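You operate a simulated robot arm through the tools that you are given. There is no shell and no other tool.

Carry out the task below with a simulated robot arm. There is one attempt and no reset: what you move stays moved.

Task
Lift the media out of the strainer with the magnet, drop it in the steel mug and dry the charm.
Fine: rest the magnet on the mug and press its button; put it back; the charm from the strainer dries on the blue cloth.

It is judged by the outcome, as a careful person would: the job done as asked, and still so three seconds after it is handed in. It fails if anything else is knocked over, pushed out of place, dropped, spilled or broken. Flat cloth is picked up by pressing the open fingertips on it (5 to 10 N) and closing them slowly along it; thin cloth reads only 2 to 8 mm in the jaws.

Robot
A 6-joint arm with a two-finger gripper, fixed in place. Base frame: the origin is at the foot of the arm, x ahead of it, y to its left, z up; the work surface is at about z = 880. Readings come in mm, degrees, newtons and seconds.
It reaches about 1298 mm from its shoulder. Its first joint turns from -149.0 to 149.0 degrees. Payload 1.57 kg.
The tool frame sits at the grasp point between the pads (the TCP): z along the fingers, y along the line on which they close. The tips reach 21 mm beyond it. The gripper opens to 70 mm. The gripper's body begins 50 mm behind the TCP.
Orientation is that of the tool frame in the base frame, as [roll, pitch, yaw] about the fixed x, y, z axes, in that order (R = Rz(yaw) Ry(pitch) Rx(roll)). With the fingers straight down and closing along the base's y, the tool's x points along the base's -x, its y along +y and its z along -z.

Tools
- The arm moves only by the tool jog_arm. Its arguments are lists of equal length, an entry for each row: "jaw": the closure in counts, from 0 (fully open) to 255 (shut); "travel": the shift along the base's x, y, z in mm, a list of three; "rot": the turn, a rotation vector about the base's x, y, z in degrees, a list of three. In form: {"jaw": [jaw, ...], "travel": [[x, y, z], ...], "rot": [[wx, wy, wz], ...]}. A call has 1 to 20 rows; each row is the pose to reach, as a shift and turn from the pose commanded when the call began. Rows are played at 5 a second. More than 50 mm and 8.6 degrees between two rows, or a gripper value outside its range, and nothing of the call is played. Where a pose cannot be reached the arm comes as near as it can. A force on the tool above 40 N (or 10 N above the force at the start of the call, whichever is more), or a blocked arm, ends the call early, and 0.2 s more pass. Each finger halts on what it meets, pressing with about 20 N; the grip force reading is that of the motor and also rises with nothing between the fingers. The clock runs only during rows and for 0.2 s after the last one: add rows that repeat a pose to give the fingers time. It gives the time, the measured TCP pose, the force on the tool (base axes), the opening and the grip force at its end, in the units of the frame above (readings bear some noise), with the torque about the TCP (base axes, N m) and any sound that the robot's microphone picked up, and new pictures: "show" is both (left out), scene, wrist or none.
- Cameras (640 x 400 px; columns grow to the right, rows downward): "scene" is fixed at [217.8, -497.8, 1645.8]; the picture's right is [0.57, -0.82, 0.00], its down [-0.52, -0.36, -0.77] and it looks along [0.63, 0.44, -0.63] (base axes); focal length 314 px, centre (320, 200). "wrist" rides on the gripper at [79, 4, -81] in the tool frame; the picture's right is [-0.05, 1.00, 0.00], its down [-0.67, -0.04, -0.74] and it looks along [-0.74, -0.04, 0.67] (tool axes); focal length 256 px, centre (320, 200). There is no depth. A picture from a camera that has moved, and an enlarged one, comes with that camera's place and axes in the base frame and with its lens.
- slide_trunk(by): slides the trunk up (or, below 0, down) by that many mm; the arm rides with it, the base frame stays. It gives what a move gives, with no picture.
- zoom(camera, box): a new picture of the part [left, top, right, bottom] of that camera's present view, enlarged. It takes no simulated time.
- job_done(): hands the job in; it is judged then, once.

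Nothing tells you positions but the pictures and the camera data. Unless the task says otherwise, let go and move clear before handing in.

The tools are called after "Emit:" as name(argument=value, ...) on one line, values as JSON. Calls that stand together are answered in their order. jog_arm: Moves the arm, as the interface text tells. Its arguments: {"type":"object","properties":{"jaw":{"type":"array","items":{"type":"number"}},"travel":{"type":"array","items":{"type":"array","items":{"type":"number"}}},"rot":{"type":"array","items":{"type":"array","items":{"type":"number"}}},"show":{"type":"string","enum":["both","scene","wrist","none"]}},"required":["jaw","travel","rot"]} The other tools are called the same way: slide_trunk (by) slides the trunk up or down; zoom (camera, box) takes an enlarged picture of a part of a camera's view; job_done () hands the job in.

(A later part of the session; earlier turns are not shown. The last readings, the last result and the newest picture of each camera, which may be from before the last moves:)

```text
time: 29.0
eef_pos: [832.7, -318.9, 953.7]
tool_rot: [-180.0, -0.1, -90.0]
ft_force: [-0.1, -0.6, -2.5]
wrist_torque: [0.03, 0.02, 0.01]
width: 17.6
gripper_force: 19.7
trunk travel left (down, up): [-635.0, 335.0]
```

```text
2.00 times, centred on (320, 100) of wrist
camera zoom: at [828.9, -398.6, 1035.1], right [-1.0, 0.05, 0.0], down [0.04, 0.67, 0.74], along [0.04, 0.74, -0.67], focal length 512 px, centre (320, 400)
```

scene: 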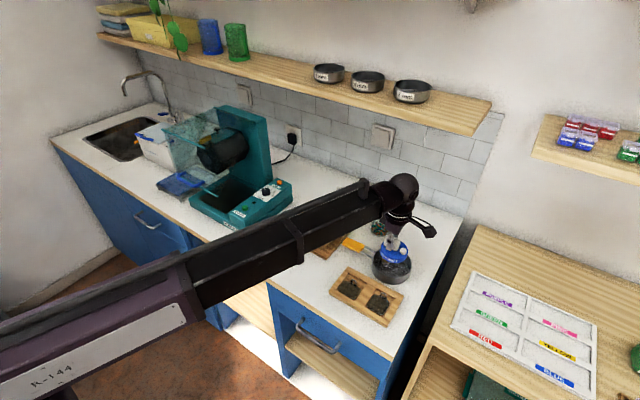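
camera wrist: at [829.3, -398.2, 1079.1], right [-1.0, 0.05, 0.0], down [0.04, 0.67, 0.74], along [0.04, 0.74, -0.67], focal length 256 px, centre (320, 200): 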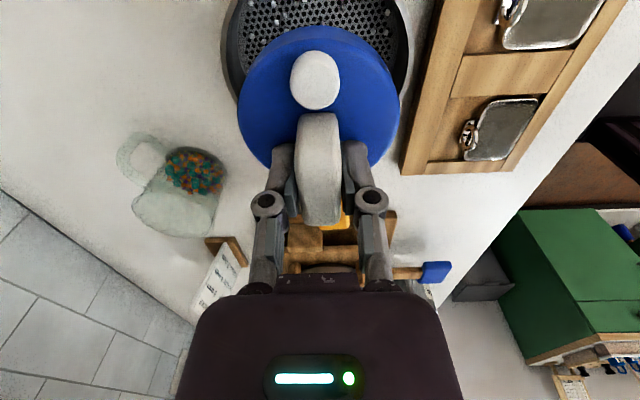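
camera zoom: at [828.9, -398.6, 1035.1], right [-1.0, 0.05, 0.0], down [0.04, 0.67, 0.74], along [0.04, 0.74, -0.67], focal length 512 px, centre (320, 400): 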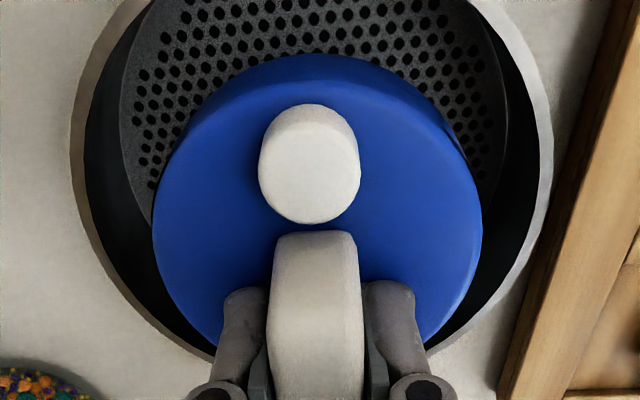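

All visible balls are collected. I'm lifting out and checking what stays in the strainer.

Emit:
slide_trunk(by=50)

Emit:
zoom(camera="scene", box=[360, 220, 420, 290])

Emit:
zoom(camera="wrist", box=[200, 0, 440, 200])

```text
time: 30.0
eef_pos: [834.0, -319.2, 1004.6]
tool_rot: [-180.0, 0.1, -90.0]
ft_force: [0.6, 0.4, -2.3]
wrist_torque: [0.0, -0.04, -0.03]
width: 17.7
gripper_force: 19.9
trunk travel left (down, up): [-685.0, 285.0]
```

```text
5.71 times, centred on (390, 255) of scene
camera zoom: at [217.8, -497.8, 1645.8], right [0.57, -0.82, 0.0], down [-0.52, -0.36, -0.77], along [0.63, 0.44, -0.63], focal length 1793 px, centre (-80, -114)
```

zoom: 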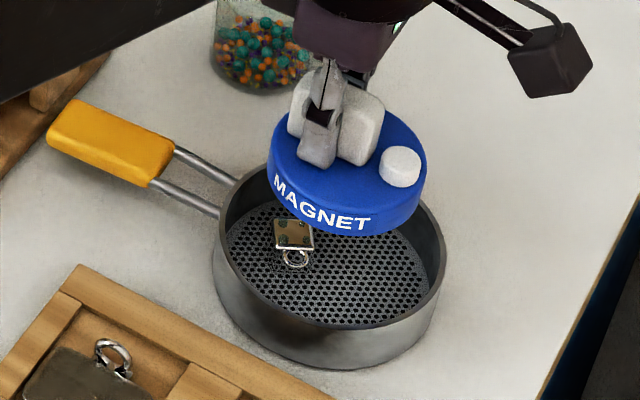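

```text
2.00 times, centred on (320, 100) of wrist
camera zoom: at [829.1, -398.5, 1085.0], right [-1.0, 0.05, 0.0], down [0.04, 0.67, 0.74], along [0.04, 0.74, -0.67], focal length 512 px, centre (320, 400)
```

zoom: 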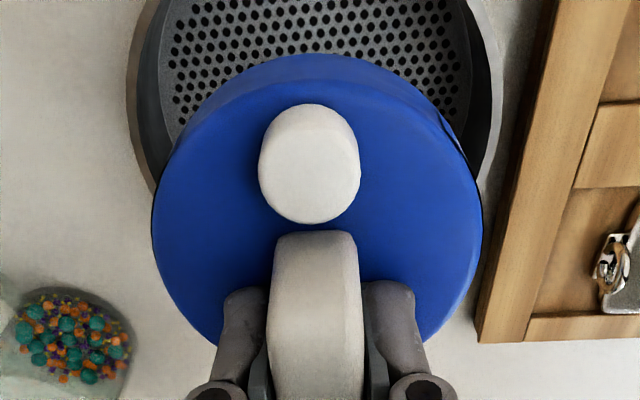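

The charm stayed behind and the visible floor is clear. I'm raising a little and carrying the magnet to the mug, at about (696, 50) with the rim at z ≈ 940, going around the front of the shaker.

Emit:
slide_trunk(by=30)

Emit:
jog_arm(jaw=[200, 200, 200, 200, 200, 200, 200, 200, 200, 200], travel=[[-30, 0, 0], [-60, 0, 0], [-90, 10, 0], [-120, 30, 0], [-137, 60, 0], [-137, 95, 0], [-137, 130, 0], [-137, 165, 0], [-137, 200, 0], [-137, 200, 0]], rot=[[0, 0, 0], [0, 0, 0], [0, 0, 0], [0, 0, 0], [0, 0, 0], [0, 0, 0], [0, 0, 0], [0, 0, 0], [0, 0, 0], [0, 0, 0]])

Emit:
zoom(camera="scene", box=[360, 230, 420, 290])

```text
time: 30.7
eef_pos: [834.2, -318.6, 1033.9]
tool_rot: [-179.9, 0.0, -89.9]
ft_force: [0.1, -0.2, -2.0]
wrist_torque: [0.0, -0.01, 0.02]
width: 17.6
gripper_force: 20.0
trunk travel left (down, up): [-715.0, 255.0]
```

```text
time: 32.9
eef_pos: [696.6, -119.3, 1033.9]
tool_rot: [180.0, -0.1, -90.0]
ft_force: [0.5, 0.5, -2.2]
wrist_torque: [0.04, 0.02, -0.02]
width: 17.9
gripper_force: 19.7
out of reach, approached as far as the arm can: row 4
trunk travel left (down, up): [-715.0, 255.0]
camera wrist: at [691.5, -198.3, 1115.2], right [-1.0, 0.05, 0.0], down [0.04, 0.67, 0.74], along [0.04, 0.74, -0.67], focal length 256 px, centre (320, 200)
```

scene: 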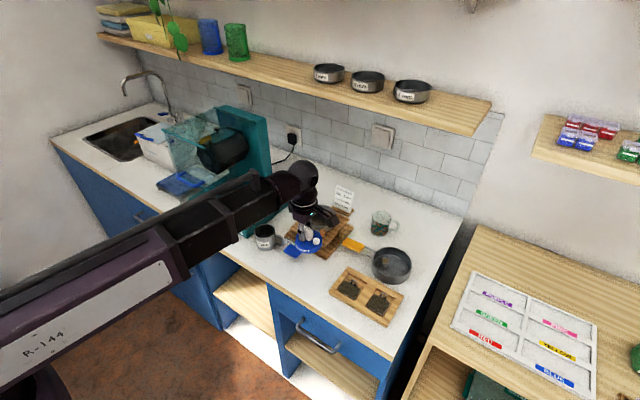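
wrist: 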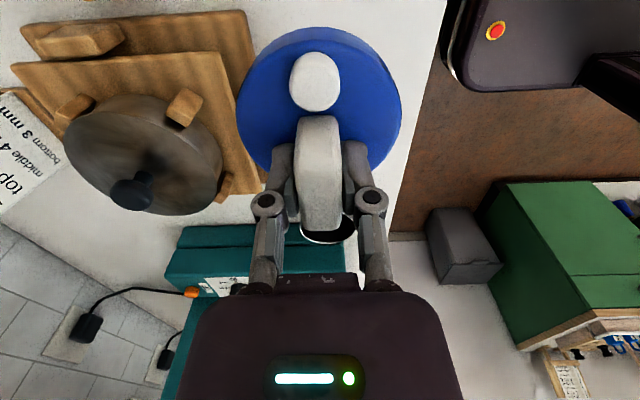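

```text
6.67 times, centred on (390, 260) of scene
camera zoom: at [217.8, -497.8, 1645.8], right [0.57, -0.82, 0.0], down [-0.52, -0.36, -0.77], along [0.63, 0.44, -0.63], focal length 2092 px, centre (-147, -200)
```

zoom: 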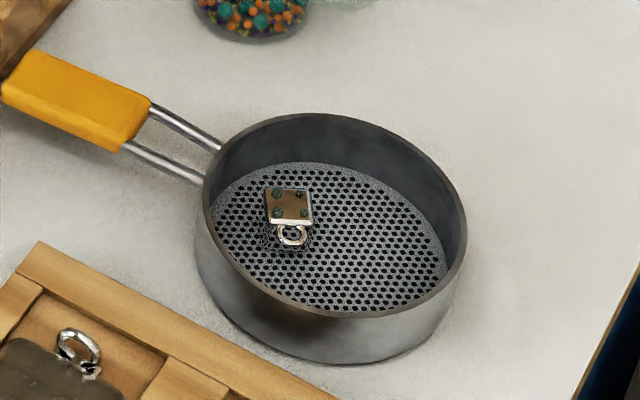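

The strainer floor looks clear except for the charm. I'm continuing to above the mug.

Emit:
jog_arm(jaw=[200, 200, 200, 200, 200, 200, 200], travel=[[0, 35, 0], [0, 70, 0], [0, 105, 0], [0, 140, 0], [0, 170, 0], [0, 180, 0], [0, 180, 0]], rot=[[0, 0, 0], [0, 0, 0], [0, 0, 0], [0, 0, 0], [0, 0, 0], [0, 0, 0], [0, 0, 0]])

Emit:
zoom(camera="scene", box=[230, 190, 310, 260])

Emit:
zoom(camera="wrist", box=[200, 0, 440, 250])

```text
time: 34.5
eef_pos: [697.1, 59.1, 1033.0]
tool_rot: [-180.0, -0.1, -89.9]
ft_force: [0.6, -0.7, -1.8]
wrist_torque: [0.01, -0.02, -0.02]
width: 17.8
gripper_force: 20.0
trunk travel left (down, up): [-715.0, 255.0]
camera wrist: at [693.2, -20.4, 1115.2], right [-1.0, 0.05, 0.0], down [0.04, 0.67, 0.74], along [0.04, 0.74, -0.67], focal length 256 px, centre (320, 200)
```

scene: 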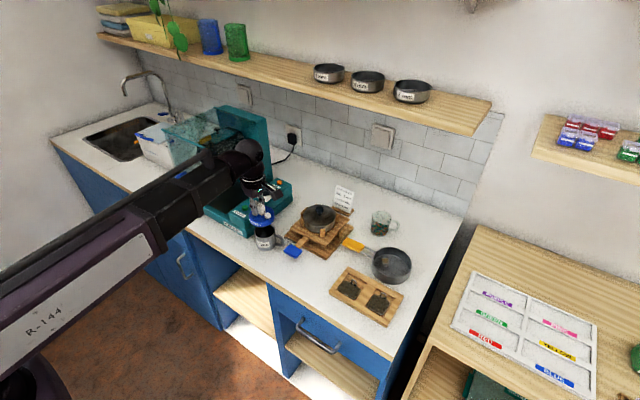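
wrist: 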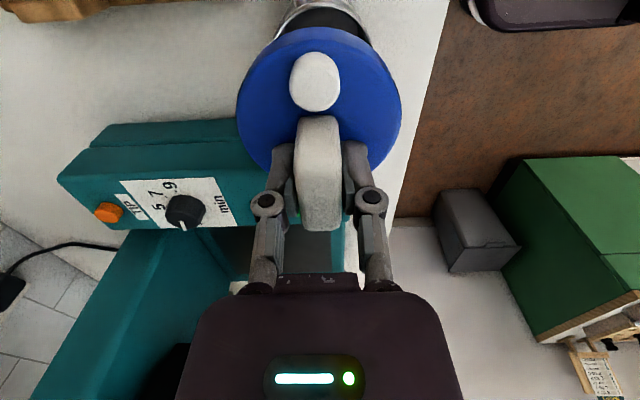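

```text
5.71 times, centred on (270, 225) of scene
camera zoom: at [217.8, -497.8, 1645.8], right [0.57, -0.82, 0.0], down [-0.52, -0.36, -0.77], along [0.63, 0.44, -0.63], focal length 1793 px, centre (606, 57)
```

zoom: 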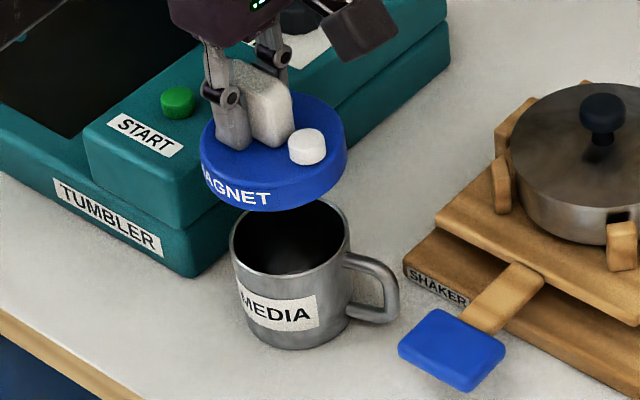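

```text
1.60 times, centred on (320, 125) of wrist
camera zoom: at [693.2, -20.4, 1115.2], right [-1.0, 0.05, 0.0], down [0.04, 0.67, 0.74], along [0.04, 0.74, -0.67], focal length 410 px, centre (320, 320)
```

zoom: 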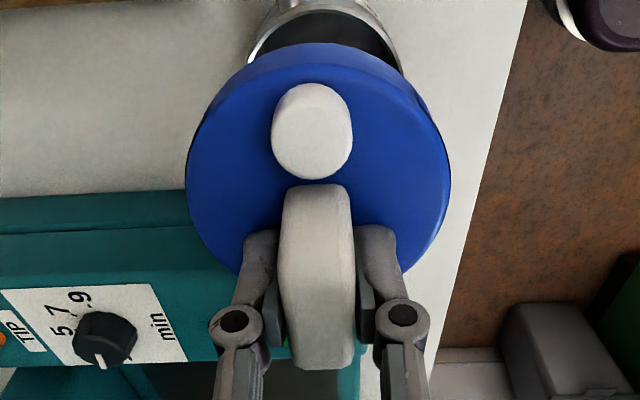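

The disc is above the mug. I'm lowering to just above the rim and checking alignment.

Emit:
slide_trunk(by=-30)

Emit:
zoom(camera="scene", box=[240, 200, 300, 260])

Emit:
zoom(camera="wrist", box=[200, 0, 440, 250])

```text
time: 35.3
eef_pos: [697.7, 57.7, 1004.0]
tool_rot: [180.0, 0.0, -90.0]
ft_force: [-0.6, 0.2, -2.0]
wrist_torque: [0.03, -0.02, -0.01]
width: 17.9
gripper_force: 19.9
trunk travel left (down, up): [-685.0, 285.0]
```

```text
6.67 times, centred on (270, 230) of scene
camera zoom: at [217.8, -497.8, 1645.8], right [0.57, -0.82, 0.0], down [-0.52, -0.36, -0.77], along [0.63, 0.44, -0.63], focal length 2092 px, centre (653, 0)
```

zoom: 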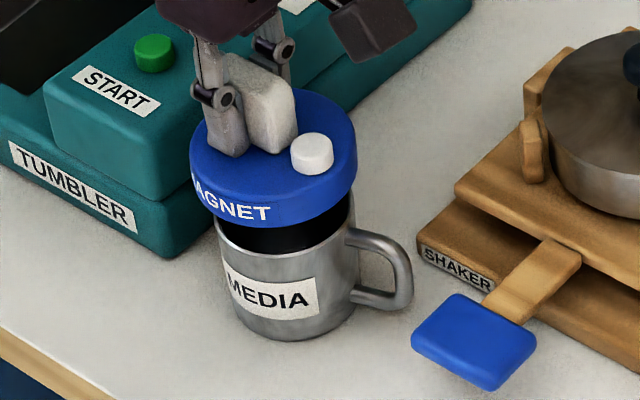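

```text
1.60 times, centred on (320, 125) of wrist
camera zoom: at [693.2, -20.5, 1085.2], right [-1.0, 0.05, 0.0], down [0.04, 0.67, 0.74], along [0.04, 0.74, -0.67], focal length 410 px, centre (320, 320)
```

zoom: 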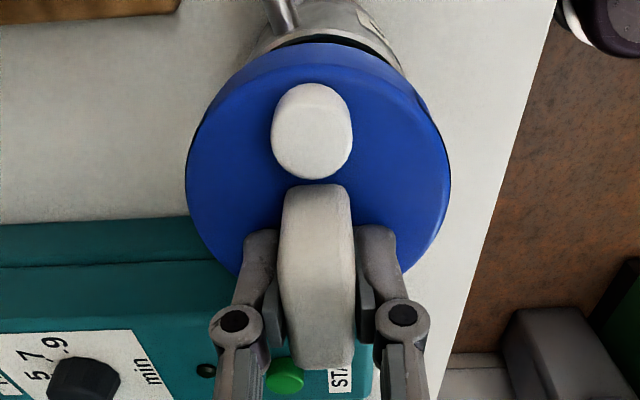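

The scene view suggests the disc is several mm off the mug's centre. I'm shifting aside so the wrist camera can measure the mug precisely.

Emit:
jog_arm(jaw=[200, 200, 200, 200, 200], travel=[[-25, 0, 0], [-50, 0, 0], [-75, 0, 0], [-80, 0, 0], [-80, 0, 0]], rot=[[0, 0, 0], [0, 0, 0], [0, 0, 0], [0, 0, 0], [0, 0, 0]], show="wrist")

Emit:
zoom(camera="wrist", box=[70, 0, 410, 200])

Emit:
zoom(camera="scene", box=[230, 200, 300, 260])

```text
time: 36.5
eef_pos: [618.2, 59.3, 1004.5]
tool_rot: [180.0, -0.1, -90.0]
ft_force: [0.1, -0.4, -1.9]
wrist_torque: [0.03, -0.01, -0.03]
width: 17.6
gripper_force: 20.0
trunk travel left (down, up): [-685.0, 285.0]
camera wrist: at [614.3, -20.2, 1085.2], right [-1.0, 0.05, 0.0], down [0.04, 0.67, 0.74], along [0.04, 0.74, -0.67], focal length 256 px, centre (320, 200)
```

wrist: 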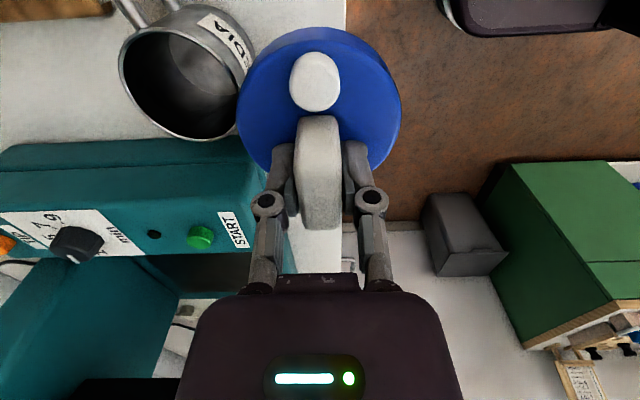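

```text
1.88 times, centred on (240, 100) of wrist
camera zoom: at [614.3, -20.2, 1085.2], right [-1.0, 0.05, 0.0], down [0.04, 0.67, 0.74], along [0.04, 0.74, -0.67], focal length 482 px, centre (471, 388)
```

zoom: 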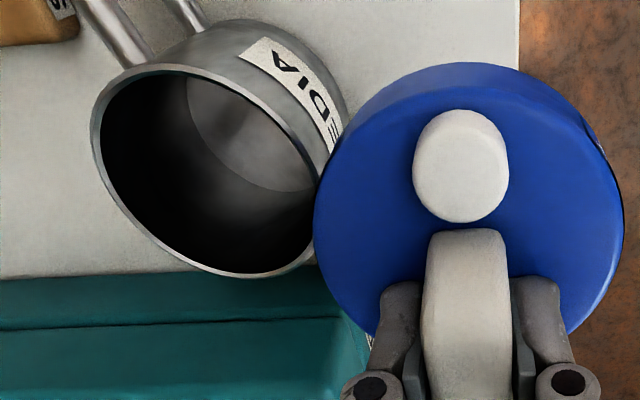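

```text
6.67 times, centred on (265, 230) of scene
camera zoom: at [217.8, -497.8, 1645.8], right [0.57, -0.82, 0.0], down [-0.52, -0.36, -0.77], along [0.63, 0.44, -0.63], focal length 2092 px, centre (687, 0)
```

zoom: 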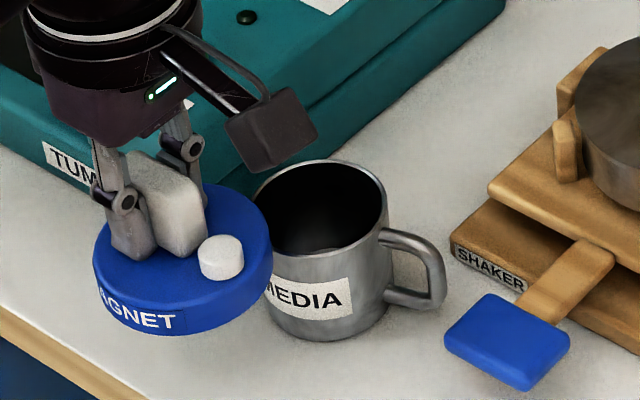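

By the wrist view the mug centre is (696.5, 44.5). The disc centre sits about 9.5 mm toward -y of the TCP, so the TCP target is about (697.5, 53.5).

Emit:
jog_arm(jaw=[200, 200, 200, 200, 200], travel=[[25, -2, 0], [50, -4, 0], [75, -6, 0], [79.4, -5.8, 0], [79.4, -5.8, 0]], rot=[[0, 0, 0], [0, 0, 0], [0, 0, 0], [0, 0, 0], [0, 0, 0]], show="none")

Emit:
slide_trunk(by=-8)

Emit:
zoom(camera="scene", box=[240, 200, 300, 260])

Emit:
zoom(camera="wrist", box=[230, 0, 410, 110])

```text
time: 37.7
eef_pos: [697.8, 53.3, 1003.3]
tool_rot: [-180.0, 0.0, -90.0]
ft_force: [0.5, -0.3, -1.6]
wrist_torque: [0.02, 0.01, -0.01]
width: 17.8
gripper_force: 20.2
trunk travel left (down, up): [-685.0, 285.0]
```

```text
time: 38.2
eef_pos: [696.3, 52.5, 994.5]
tool_rot: [180.0, 0.0, -89.9]
ft_force: [0.9, 0.2, -2.0]
wrist_torque: [-0.01, 0.02, -0.01]
width: 17.8
gripper_force: 20.6
trunk travel left (down, up): [-677.0, 293.0]
```

```text
6.67 times, centred on (270, 230) of scene
camera zoom: at [217.8, -497.8, 1645.8], right [0.57, -0.82, 0.0], down [-0.52, -0.36, -0.77], along [0.63, 0.44, -0.63], focal length 2092 px, centre (653, 0)
```

zoom: 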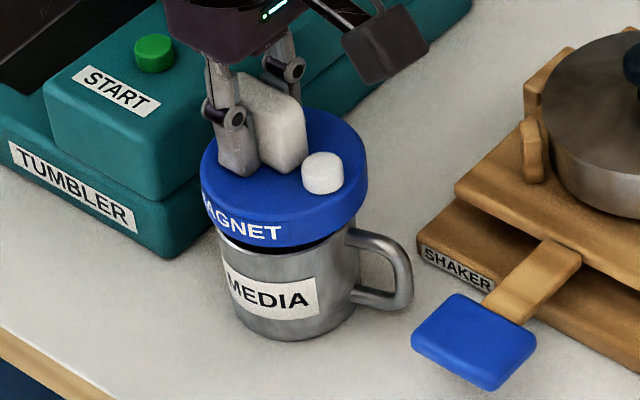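

```text
3.56 times, centred on (320, 55) of wrist
camera zoom: at [692.2, -26.8, 1077.2], right [-1.0, 0.05, 0.0], down [0.04, 0.67, 0.74], along [0.04, 0.74, -0.67], focal length 910 px, centre (320, 716)
```

zoom: 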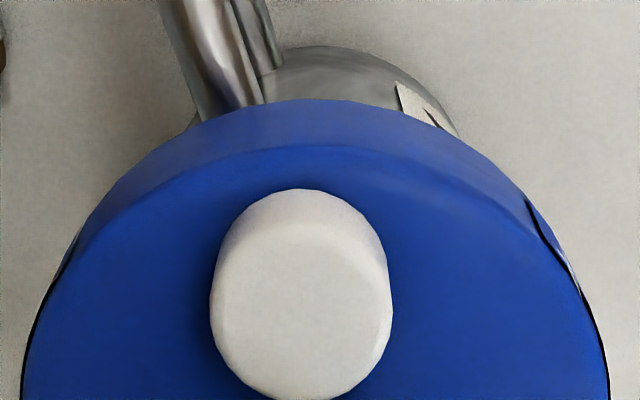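

Laterally the disc is aligned with the mug. I'm lowering gently until it touches.

Emit:
slide_trunk(by=-4)

Emit:
slide_trunk(by=-2)

Emit:
zoom(camera="scene", box=[240, 200, 300, 260])

```text
time: 38.8
eef_pos: [697.4, 51.5, 991.8]
tool_rot: [180.0, 0.1, -90.0]
ft_force: [-0.4, 0.3, -2.4]
wrist_torque: [-0.01, 0.01, -0.04]
width: 17.8
gripper_force: 20.2
trunk travel left (down, up): [-673.0, 297.0]
```

```text
time: 39.3
eef_pos: [696.4, 50.8, 989.9]
tool_rot: [-179.9, 0.0, -90.0]
ft_force: [-0.7, -0.8, -3.0]
wrist_torque: [-0.03, -0.02, 0.0]
width: 17.9
gripper_force: 19.9
trunk travel left (down, up): [-671.0, 299.0]
```

```text
6.67 times, centred on (270, 230) of scene
camera zoom: at [217.8, -497.8, 1645.8], right [0.57, -0.82, 0.0], down [-0.52, -0.36, -0.77], along [0.63, 0.44, -0.63], focal length 2092 px, centre (653, 0)
```

zoom: 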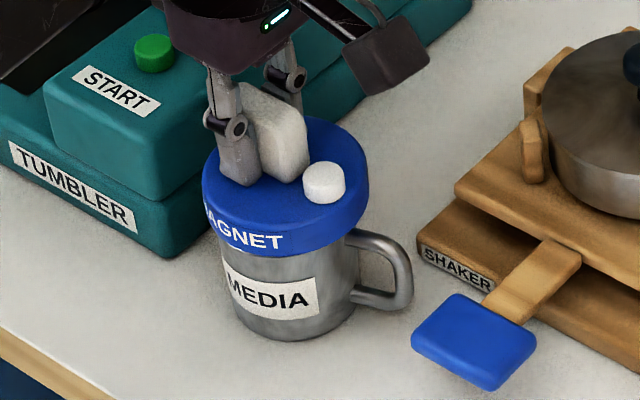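

No contact yet, so I'm continuing down in small steps.

Emit:
slide_trunk(by=-2)

Emit:
slide_trunk(by=-2)

Emit:
zoom(camera="scene", box=[245, 210, 290, 255])

```text
time: 39.8
eef_pos: [695.8, 52.7, 988.2]
tool_rot: [180.0, -0.1, -90.0]
ft_force: [-1.2, 0.7, -2.6]
wrist_torque: [0.03, 0.01, 0.01]
width: 17.7
gripper_force: 19.8
trunk travel left (down, up): [-669.0, 301.0]
```

```text
time: 40.3
eef_pos: [696.6, 53.0, 985.8]
tool_rot: [180.0, -0.1, -90.0]
ft_force: [0.3, 0.4, -1.7]
wrist_torque: [0.02, -0.02, -0.04]
width: 17.8
gripper_force: 19.9
trunk travel left (down, up): [-667.0, 303.0]
```

```text
8.89 times, centred on (268, 232) of scene
camera zoom: at [217.8, -497.8, 1645.8], right [0.57, -0.82, 0.0], down [-0.52, -0.36, -0.77], along [0.63, 0.44, -0.63], focal length 2789 px, centre (787, -89)
```

zoom: 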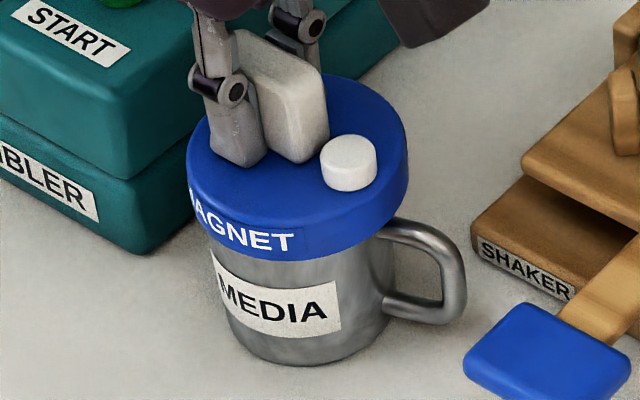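

Still free. Continuing down slowly.

Emit:
slide_trunk(by=-1.5)

Emit:
slide_trunk(by=-1.5)

Emit:
zoom(camera="scene", box=[245, 210, 290, 255])

```text
time: 40.8
eef_pos: [696.8, 52.1, 984.3]
tool_rot: [-180.0, 0.0, -90.0]
ft_force: [0.2, 0.4, -1.7]
wrist_torque: [0.04, 0.05, 0.01]
width: 17.7
gripper_force: 20.6
trunk travel left (down, up): [-666.0, 304.0]
```

```text
time: 41.3
eef_pos: [698.3, 53.0, 983.5]
tool_rot: [179.9, -0.1, -90.0]
ft_force: [0.1, 0.0, -1.5]
wrist_torque: [0.05, -0.01, 0.01]
width: 17.8
gripper_force: 20.4
trunk travel left (down, up): [-664.0, 306.0]
```

```text
8.89 times, centred on (268, 232) of scene
camera zoom: at [217.8, -497.8, 1645.8], right [0.57, -0.82, 0.0], down [-0.52, -0.36, -0.77], along [0.63, 0.44, -0.63], focal length 2789 px, centre (787, -89)
```

zoom: 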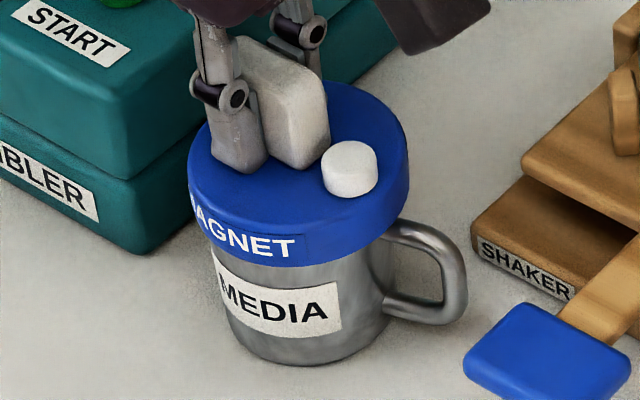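

The disc is nearly at rim level and about 2 mm off to the right. I'm nudging it to centre and lowering the last bit.

Emit:
jog_arm(jaw=[200, 200], travel=[[-1.2, 1.7, 0], [-1.2, 1.7, 0]], rot=[[0, 0, 0], [0, 0, 0]], show="none")

Emit:
slide_trunk(by=-1.5)

Emit:
zoom(camera="scene", box=[245, 210, 290, 255])

```text
time: 41.9
eef_pos: [695.4, 53.7, 984.1]
tool_rot: [180.0, 0.0, -90.0]
ft_force: [-0.1, -0.6, -2.7]
wrist_torque: [0.03, -0.01, 0.01]
width: 17.6
gripper_force: 20.1
trunk travel left (down, up): [-664.0, 306.0]
```

```text
time: 42.5
eef_pos: [695.0, 53.6, 981.8]
tool_rot: [-179.9, 0.1, -90.0]
ft_force: [2.1, -1.6, 11.0]
wrist_torque: [-0.5, -0.06, 0.07]
width: 17.8
gripper_force: 20.1
trunk travel left (down, up): [-663.0, 307.0]
```

```text
8.89 times, centred on (268, 232) of scene
camera zoom: at [217.8, -497.8, 1645.8], right [0.57, -0.82, 0.0], down [-0.52, -0.36, -0.77], along [0.63, 0.44, -0.63], focal length 2789 px, centre (787, -89)
```

zoom: 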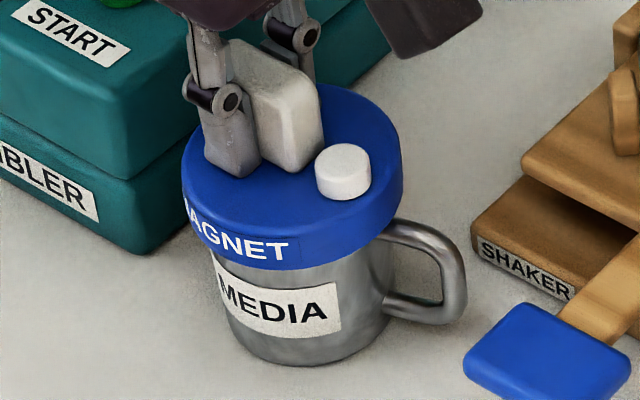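

Contact with the mug rim at z ≈ 982, and the disc is centred. I'm easing the force slightly and releasing.

Emit:
slide_trunk(by=0.7)

Emit:
jog_arm(jaw=[185, 170, 155, 140, 120, 110, 110], travel=[[0, 0, 0], [0, 0, 0], [0, 0, 0], [0, 0, 0], [0, 0, 0], [0, 0, 0], [0, 0, 0]], rot=[[0, 0, 0], [0, 0, 0], [0, 0, 0], [0, 0, 0], [0, 0, 0], [0, 0, 0], [0, 0, 0]], show="wrist")

Emit:
zoom(camera="scene", box=[245, 210, 290, 255])

```text
time: 43.0
eef_pos: [694.3, 53.0, 982.0]
tool_rot: [-180.0, 0.0, -89.9]
ft_force: [0.7, 0.3, 2.5]
wrist_torque: [-0.17, -0.02, 0.02]
width: 17.7
gripper_force: 19.5
trunk travel left (down, up): [-663.0, 307.0]
```

```text
time: 44.6
eef_pos: [694.7, 53.7, 983.2]
tool_rot: [-180.0, 0.0, -89.9]
ft_force: [-0.5, -0.2, 0.1]
wrist_torque: [0.02, 0.01, 0.01]
width: 39.7
gripper_force: 0.0
trunk travel left (down, up): [-663.0, 307.0]
camera wrist: at [690.5, -25.3, 1063.5], right [-1.0, 0.05, 0.0], down [0.04, 0.67, 0.74], along [0.04, 0.74, -0.67], focal length 256 px, centre (320, 200)
```

wrist: 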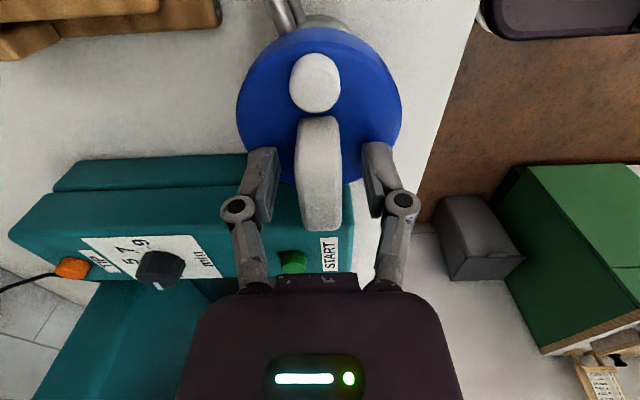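

```text
8.89 times, centred on (268, 232) of scene
camera zoom: at [217.8, -497.8, 1645.8], right [0.57, -0.82, 0.0], down [-0.52, -0.36, -0.77], along [0.63, 0.44, -0.63], focal length 2789 px, centre (787, -89)
```

zoom: 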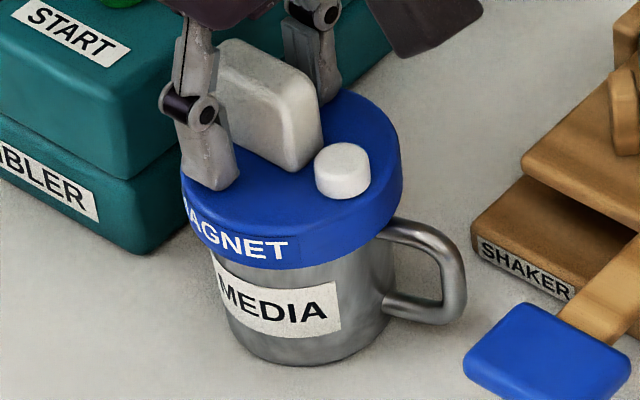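

The magnet rests on the mug. I'm raising clear of the handle, closing the fingers and moving over the button, about 37 mm toward -y.

Emit:
slide_trunk(by=50)

Emit:
jog_arm(jaw=[150, 200, 240, 255, 255, 255], travel=[[0, -9, 0], [0, -18, 0], [0, -27, 0], [0, -37, 0], [0, -37, 0], [0, -37, 0]], rot=[[0, 0, 0], [0, 0, 0], [0, 0, 0], [0, 0, 0], [0, 0, 0], [0, 0, 0]])

Emit:
zoom(camera="scene", box=[240, 190, 295, 250])

Emit:
zoom(camera="wrist", box=[230, 60, 410, 260])

```text
time: 45.5
eef_pos: [695.9, 54.7, 1030.8]
tool_rot: [180.0, 0.1, -90.0]
ft_force: [-0.2, -0.3, -0.9]
wrist_torque: [-0.02, 0.01, 0.0]
width: 40.1
gripper_force: 0.1
trunk travel left (down, up): [-713.0, 257.0]
```

```text
time: 46.9
eef_pos: [696.3, 18.1, 1032.9]
tool_rot: [-180.0, 0.0, -90.0]
ft_force: [0.7, 1.0, -0.5]
wrist_torque: [0.03, -0.01, 0.01]
width: 0.2
gripper_force: 20.1
trunk travel left (down, up): [-713.0, 257.0]
camera wrist: at [691.3, -62.5, 1113.5], right [-1.0, 0.05, 0.0], down [0.04, 0.67, 0.74], along [0.04, 0.74, -0.67], focal length 256 px, centre (320, 200)
```

scene: 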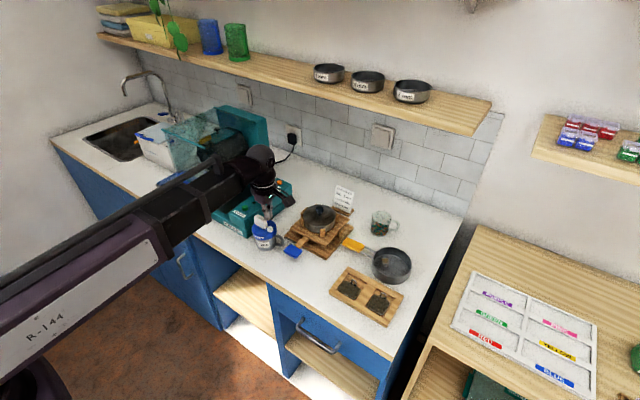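
wrist: 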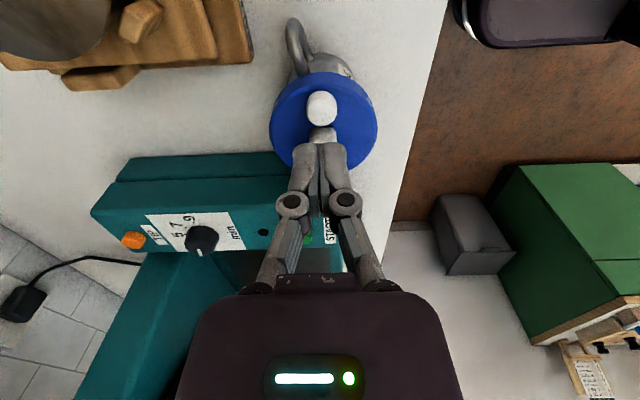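

```text
6.67 times, centred on (268, 220) of scene
camera zoom: at [217.8, -497.8, 1645.8], right [0.57, -0.82, 0.0], down [-0.52, -0.36, -0.77], along [0.63, 0.44, -0.63], focal length 2092 px, centre (670, 67)
```

zoom: 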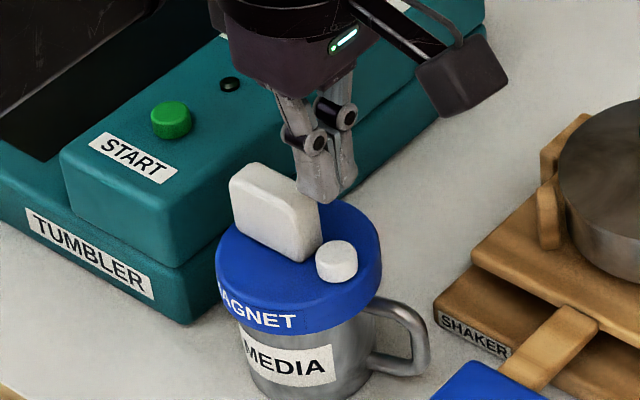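

```text
2.00 times, centred on (320, 160) of wrist
camera zoom: at [691.3, -62.5, 1113.5], right [-1.0, 0.05, 0.0], down [0.04, 0.67, 0.74], along [0.04, 0.74, -0.67], focal length 512 px, centre (320, 280)
```

zoom: 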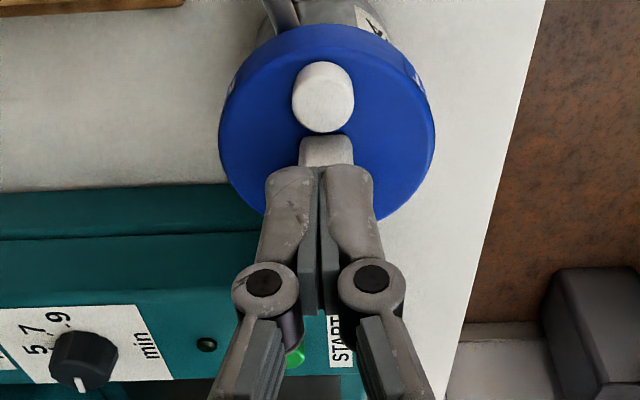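

The fingers are above the button. I'm adjusting slightly and descending in stages.

Emit:
jog_arm(jaw=[255, 255], travel=[[-1, -1, 0], [-1, -1, 0]], rot=[[0, 0, 0], [0, 0, 0]], show="none")

Emit:
slide_trunk(by=-32)

Emit:
zoom(camera="scene", box=[245, 205, 290, 250])

Emit:
zoom(camera="wrist", box=[260, 80, 380, 200])

```text
time: 47.5
eef_pos: [694.2, 15.7, 1032.4]
tool_rot: [179.9, 0.0, -90.0]
ft_force: [-0.3, -0.3, 0.4]
wrist_torque: [0.01, 0.01, -0.03]
width: 0.2
gripper_force: 20.6
trunk travel left (down, up): [-713.0, 257.0]
```

```text
time: 48.2
eef_pos: [694.5, 14.9, 1000.8]
tool_rot: [-179.9, -0.1, -89.9]
ft_force: [-0.2, 0.0, 0.3]
wrist_torque: [-0.01, 0.02, 0.03]
width: 0.1
gripper_force: 20.0
trunk travel left (down, up): [-681.0, 289.0]
```

```text
8.89 times, centred on (268, 228) of scene
camera zoom: at [217.8, -497.8, 1645.8], right [0.57, -0.82, 0.0], down [-0.52, -0.36, -0.77], along [0.63, 0.44, -0.63], focal length 2789 px, centre (787, -44)
```

zoom: 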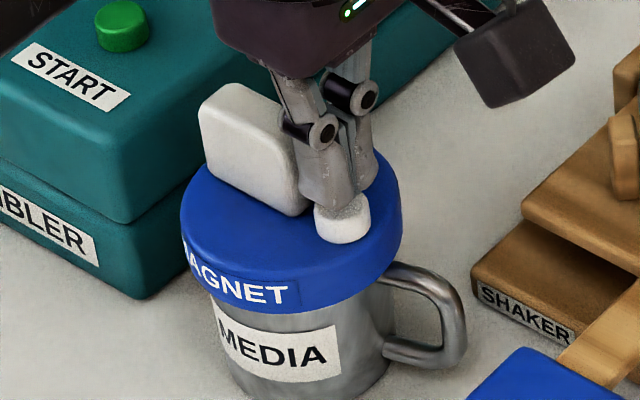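

```text
3.33 times, centred on (320, 140) of wrist
camera zoom: at [689.9, -63.1, 1081.5], right [-1.0, 0.05, 0.0], down [0.04, 0.67, 0.74], along [0.04, 0.74, -0.67], focal length 853 px, centre (320, 400)
```

zoom: 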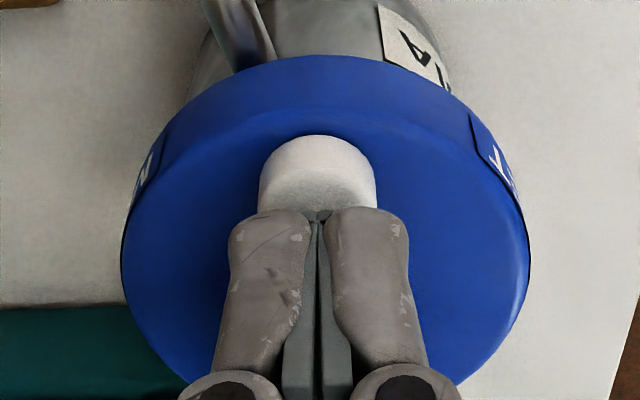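

Well placed over the button. I'm continuing down gently to press it.

Emit:
slide_trunk(by=-6)

Emit:
slide_trunk(by=-3)

Emit:
zoom(camera="scene", box=[245, 205, 290, 250])

Emit:
zoom(camera="wrist", box=[260, 80, 380, 200])

```text
time: 48.8
eef_pos: [695.9, 16.2, 994.7]
tool_rot: [-179.9, 0.1, -90.0]
ft_force: [0.3, 0.6, -1.2]
wrist_torque: [0.01, 0.03, 0.0]
width: 0.0
gripper_force: 20.0
trunk travel left (down, up): [-675.0, 295.0]
```

```text
time: 49.3
eef_pos: [695.4, 15.6, 991.1]
tool_rot: [180.0, 0.0, -90.0]
ft_force: [0.1, 0.2, 0.3]
wrist_torque: [-0.02, 0.03, 0.01]
width: 0.0
gripper_force: 19.9
trunk travel left (down, up): [-672.0, 298.0]
```

```text
8.89 times, centred on (268, 228) of scene
camera zoom: at [217.8, -497.8, 1645.8], right [0.57, -0.82, 0.0], down [-0.52, -0.36, -0.77], along [0.63, 0.44, -0.63], focal length 2789 px, centre (787, -44)
```

zoom: 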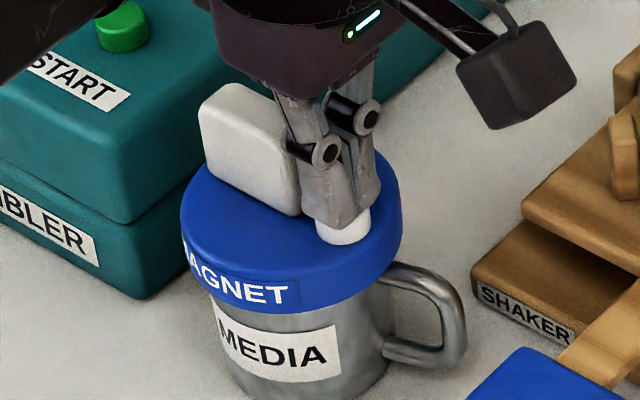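

```text
3.33 times, centred on (320, 140) of wrist
camera zoom: at [690.0, -63.1, 1072.5], right [-1.0, 0.05, 0.0], down [0.04, 0.67, 0.74], along [0.04, 0.74, -0.67], focal length 853 px, centre (320, 400)
```

zoom: 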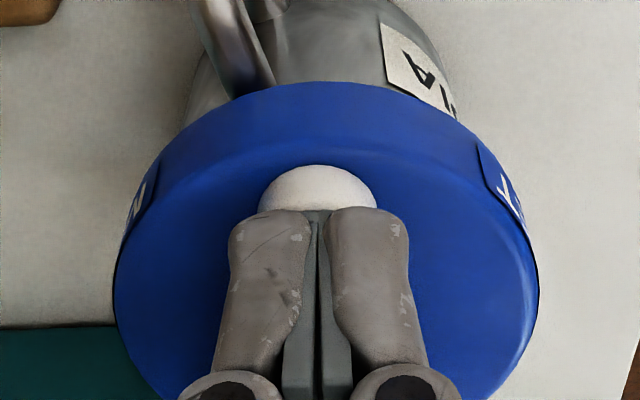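

Nearly touching. Continuing down in 2 mm steps.

Emit:
slide_trunk(by=-2)

Emit:
slide_trunk(by=-2)

```text
time: 49.8
eef_pos: [694.4, 15.4, 988.8]
tool_rot: [-180.0, 0.0, -90.0]
ft_force: [1.5, -0.1, 1.4]
wrist_torque: [-0.02, 0.01, 0.01]
width: 5.9
gripper_force: 20.2
trunk travel left (down, up): [-670.0, 300.0]
heard: click
```

```text
time: 50.4
eef_pos: [694.9, 15.7, 987.4]
tool_rot: [-179.9, -0.1, -90.0]
ft_force: [-0.7, -0.1, 1.4]
wrist_torque: [-0.01, 0.0, -0.02]
width: 6.0
gripper_force: 20.3
trunk travel left (down, up): [-668.0, 302.0]
```

I heard a click, but the jaw now reads 6 mm open, so something may be between the fingers. I'm looking before doing anything else.

Emit:
zoom(camera="scene", box=[250, 205, 290, 240])

Emit:
zoom(camera="wrist", box=[260, 80, 380, 200])

```text
11.43 times, centred on (270, 222) of scene
camera zoom: at [217.8, -497.8, 1645.8], right [0.57, -0.82, 0.0], down [-0.52, -0.36, -0.77], along [0.63, 0.44, -0.63], focal length 3586 px, centre (891, -57)
```

zoom: 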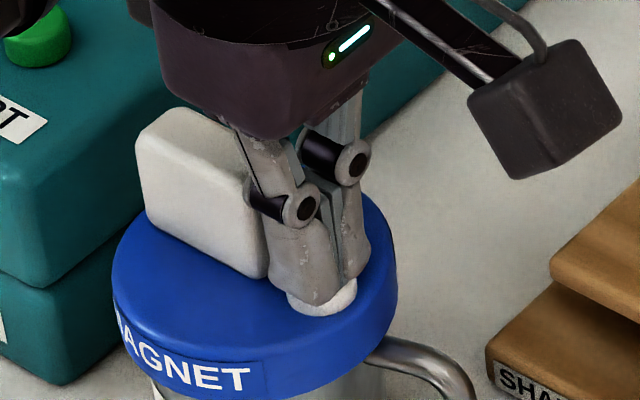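

```text
3.33 times, centred on (320, 140) of wrist
camera zoom: at [689.9, -63.1, 1068.6], right [-1.0, 0.05, 0.0], down [0.04, 0.67, 0.74], along [0.04, 0.74, -0.67], focal length 853 px, centre (320, 400)
```

zoom: 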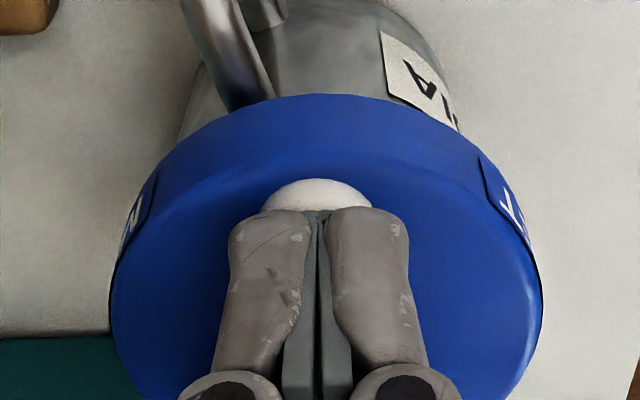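

The button appears pressed and clicked. I'm rising slowly and checking that the magnet stays on the mug.

Emit:
slide_trunk(by=6)

Emit:
zoom(camera="scene", box=[250, 205, 290, 240])

Emit:
slide_trunk(by=40)

Emit:
zoom(camera="scene", box=[240, 190, 300, 250])

Emit:
zoom(camera="wrist", box=[230, 40, 410, 220])

```text
time: 50.9
eef_pos: [694.5, 16.6, 993.2]
tool_rot: [179.9, 0.0, -89.9]
ft_force: [0.1, -0.4, 0.3]
wrist_torque: [-0.03, -0.01, -0.02]
width: 0.0
gripper_force: 20.1
trunk travel left (down, up): [-674.0, 296.0]
```

```text
11.43 times, centred on (270, 222) of scene
camera zoom: at [217.8, -497.8, 1645.8], right [0.57, -0.82, 0.0], down [-0.52, -0.36, -0.77], along [0.63, 0.44, -0.63], focal length 3586 px, centre (891, -57)
```

zoom: 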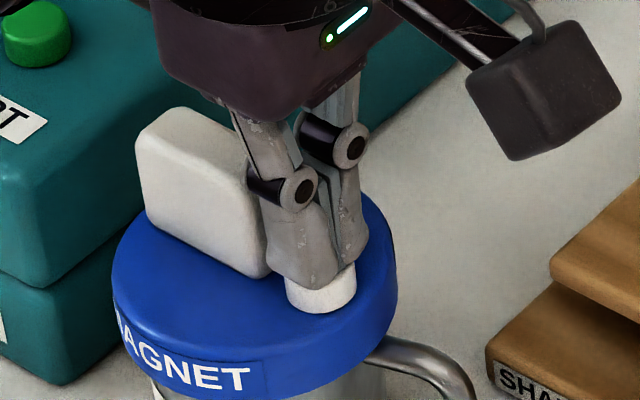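

```text
time: 51.7
eef_pos: [695.5, 16.0, 1032.5]
tool_rot: [179.9, 0.0, -90.0]
ft_force: [-0.2, 0.3, -0.6]
wrist_torque: [-0.04, 0.01, -0.02]
width: 0.0
gripper_force: 20.0
trunk travel left (down, up): [-714.0, 256.0]
```

```text
6.67 times, centred on (270, 220) of scene
camera zoom: at [217.8, -497.8, 1645.8], right [0.57, -0.82, 0.0], down [-0.52, -0.36, -0.77], along [0.63, 0.44, -0.63], focal length 2092 px, centre (653, 67)
```

zoom: 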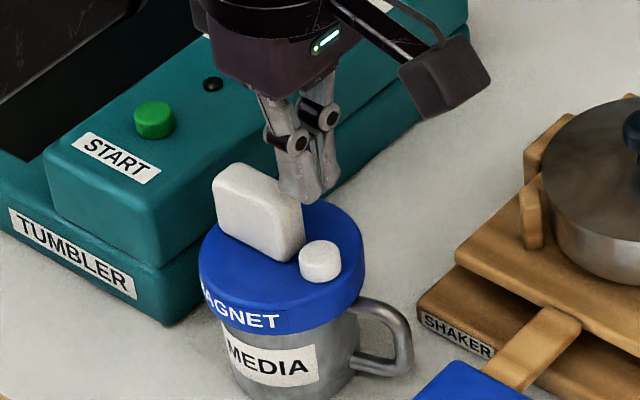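

```text
2.22 times, centred on (320, 130) of wrist
camera zoom: at [690.1, -63.1, 1114.5], right [-1.0, 0.05, 0.0], down [0.04, 0.67, 0.74], along [0.04, 0.74, -0.67], focal length 569 px, centre (320, 356)
```

zoom: 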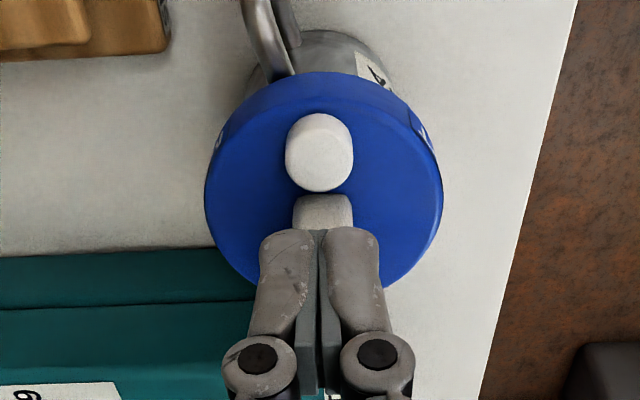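

The button sprang back and the magnet is still on the mug. I'm opening, going back over the handle and regrasping.

Emit:
jog_arm(jaw=[200, 150, 100, 80, 80, 80], travel=[[0, 9, 0], [0, 18, 0], [0, 27, 0], [0, 38, 0], [0, 38, 0], [0, 38, 0]], rot=[[0, 0, 0], [0, 0, 0], [0, 0, 0], [0, 0, 0], [0, 0, 0], [0, 0, 0]], show="none")

Emit:
slide_trunk(by=-30)

Emit:
zoom(camera="wrist", box=[200, 20, 440, 240])

Emit:
zoom(camera="scene", box=[240, 190, 300, 250])

```text
time: 53.1
eef_pos: [694.6, 55.1, 1033.2]
tool_rot: [-180.0, -0.1, -90.1]
ft_force: [0.1, -0.7, 0.2]
wrist_torque: [-0.02, 0.02, 0.01]
width: 48.0
gripper_force: 0.0
trunk travel left (down, up): [-714.0, 256.0]
```

```text
time: 53.9
eef_pos: [694.2, 54.4, 1003.1]
tool_rot: [-179.9, 0.1, -90.1]
ft_force: [0.8, 0.3, -0.1]
wrist_torque: [0.02, 0.0, 0.02]
width: 48.0
gripper_force: 0.0
trunk travel left (down, up): [-684.0, 286.0]
```

```text
1.82 times, centred on (320, 130) of wrist
camera zoom: at [689.7, -25.0, 1084.5], right [-1.0, 0.05, 0.0], down [0.04, 0.67, 0.74], along [0.04, 0.74, -0.67], focal length 465 px, centre (320, 327)
```

zoom: 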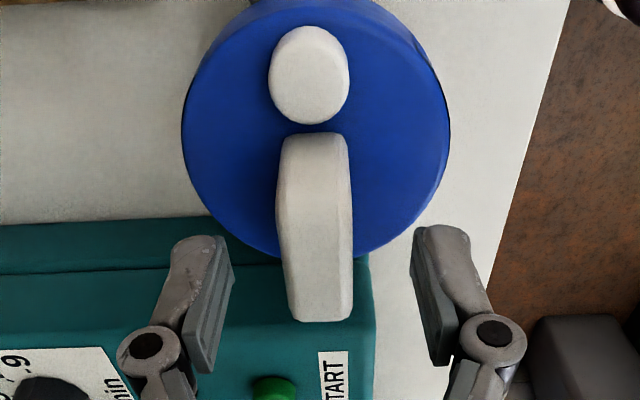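

```text
6.67 times, centred on (270, 220) of scene
camera zoom: at [217.8, -497.8, 1645.8], right [0.57, -0.82, 0.0], down [-0.52, -0.36, -0.77], along [0.63, 0.44, -0.63], focal length 2092 px, centre (653, 67)
```

zoom: 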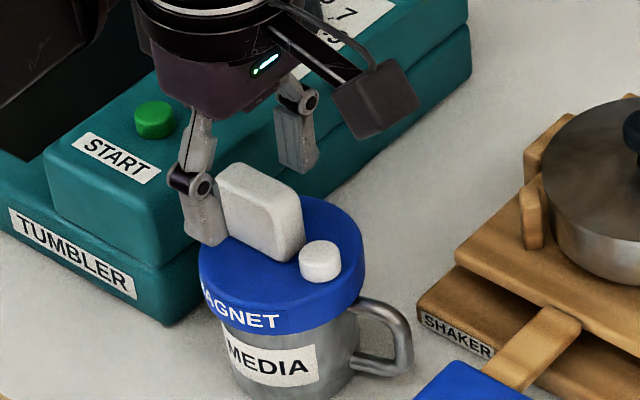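

Aligned with the handle. I'm lowering 20 mm and gripping.

Emit:
slide_trunk(by=-20)

Emit:
jog_arm(jaw=[110, 140, 165, 185, 200, 200, 200], travel=[[0, 0, 0], [0, 0, 0], [0, 0, 0], [0, 0, 0], [0, 0, 0], [0, 0, 0], [0, 0, 0]], rot=[[0, 0, 0], [0, 0, 0], [0, 0, 0], [0, 0, 0], [0, 0, 0], [0, 0, 0], [0, 0, 0]], show="none")

Emit:
slide_trunk(by=12)

Emit:
zoom(camera="scene", box=[240, 190, 300, 250])

```text
time: 54.6
eef_pos: [694.7, 54.1, 983.3]
tool_rot: [-180.0, 0.0, -89.9]
ft_force: [0.1, -0.4, -0.6]
wrist_torque: [-0.05, 0.04, -0.02]
width: 48.0
gripper_force: 0.1
trunk travel left (down, up): [-664.0, 306.0]
```

```text
time: 56.2
eef_pos: [696.2, 54.7, 983.1]
tool_rot: [180.0, 0.0, -90.0]
ft_force: [1.4, -0.1, 1.0]
wrist_torque: [-0.01, -0.03, 0.0]
width: 17.8
gripper_force: 19.0
trunk travel left (down, up): [-664.0, 306.0]
```

```text
time: 56.8
eef_pos: [694.4, 53.3, 994.3]
tool_rot: [179.9, 0.1, -90.0]
ft_force: [0.1, 0.0, -2.3]
wrist_torque: [0.02, 0.0, -0.02]
width: 17.6
gripper_force: 20.1
trunk travel left (down, up): [-676.0, 294.0]
```

```text
6.67 times, centred on (270, 220) of scene
camera zoom: at [217.8, -497.8, 1645.8], right [0.57, -0.82, 0.0], down [-0.52, -0.36, -0.77], along [0.63, 0.44, -0.63], focal length 2092 px, centre (653, 67)
```

zoom: 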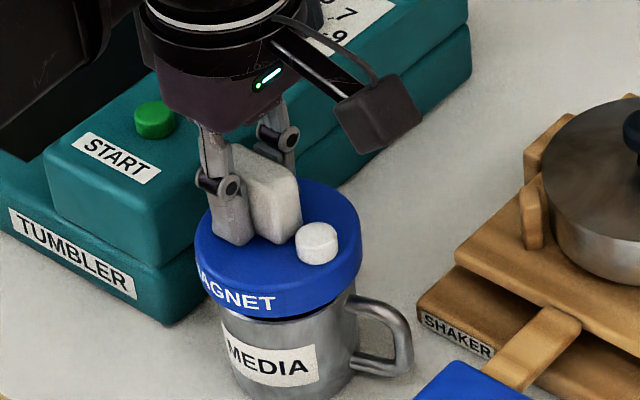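

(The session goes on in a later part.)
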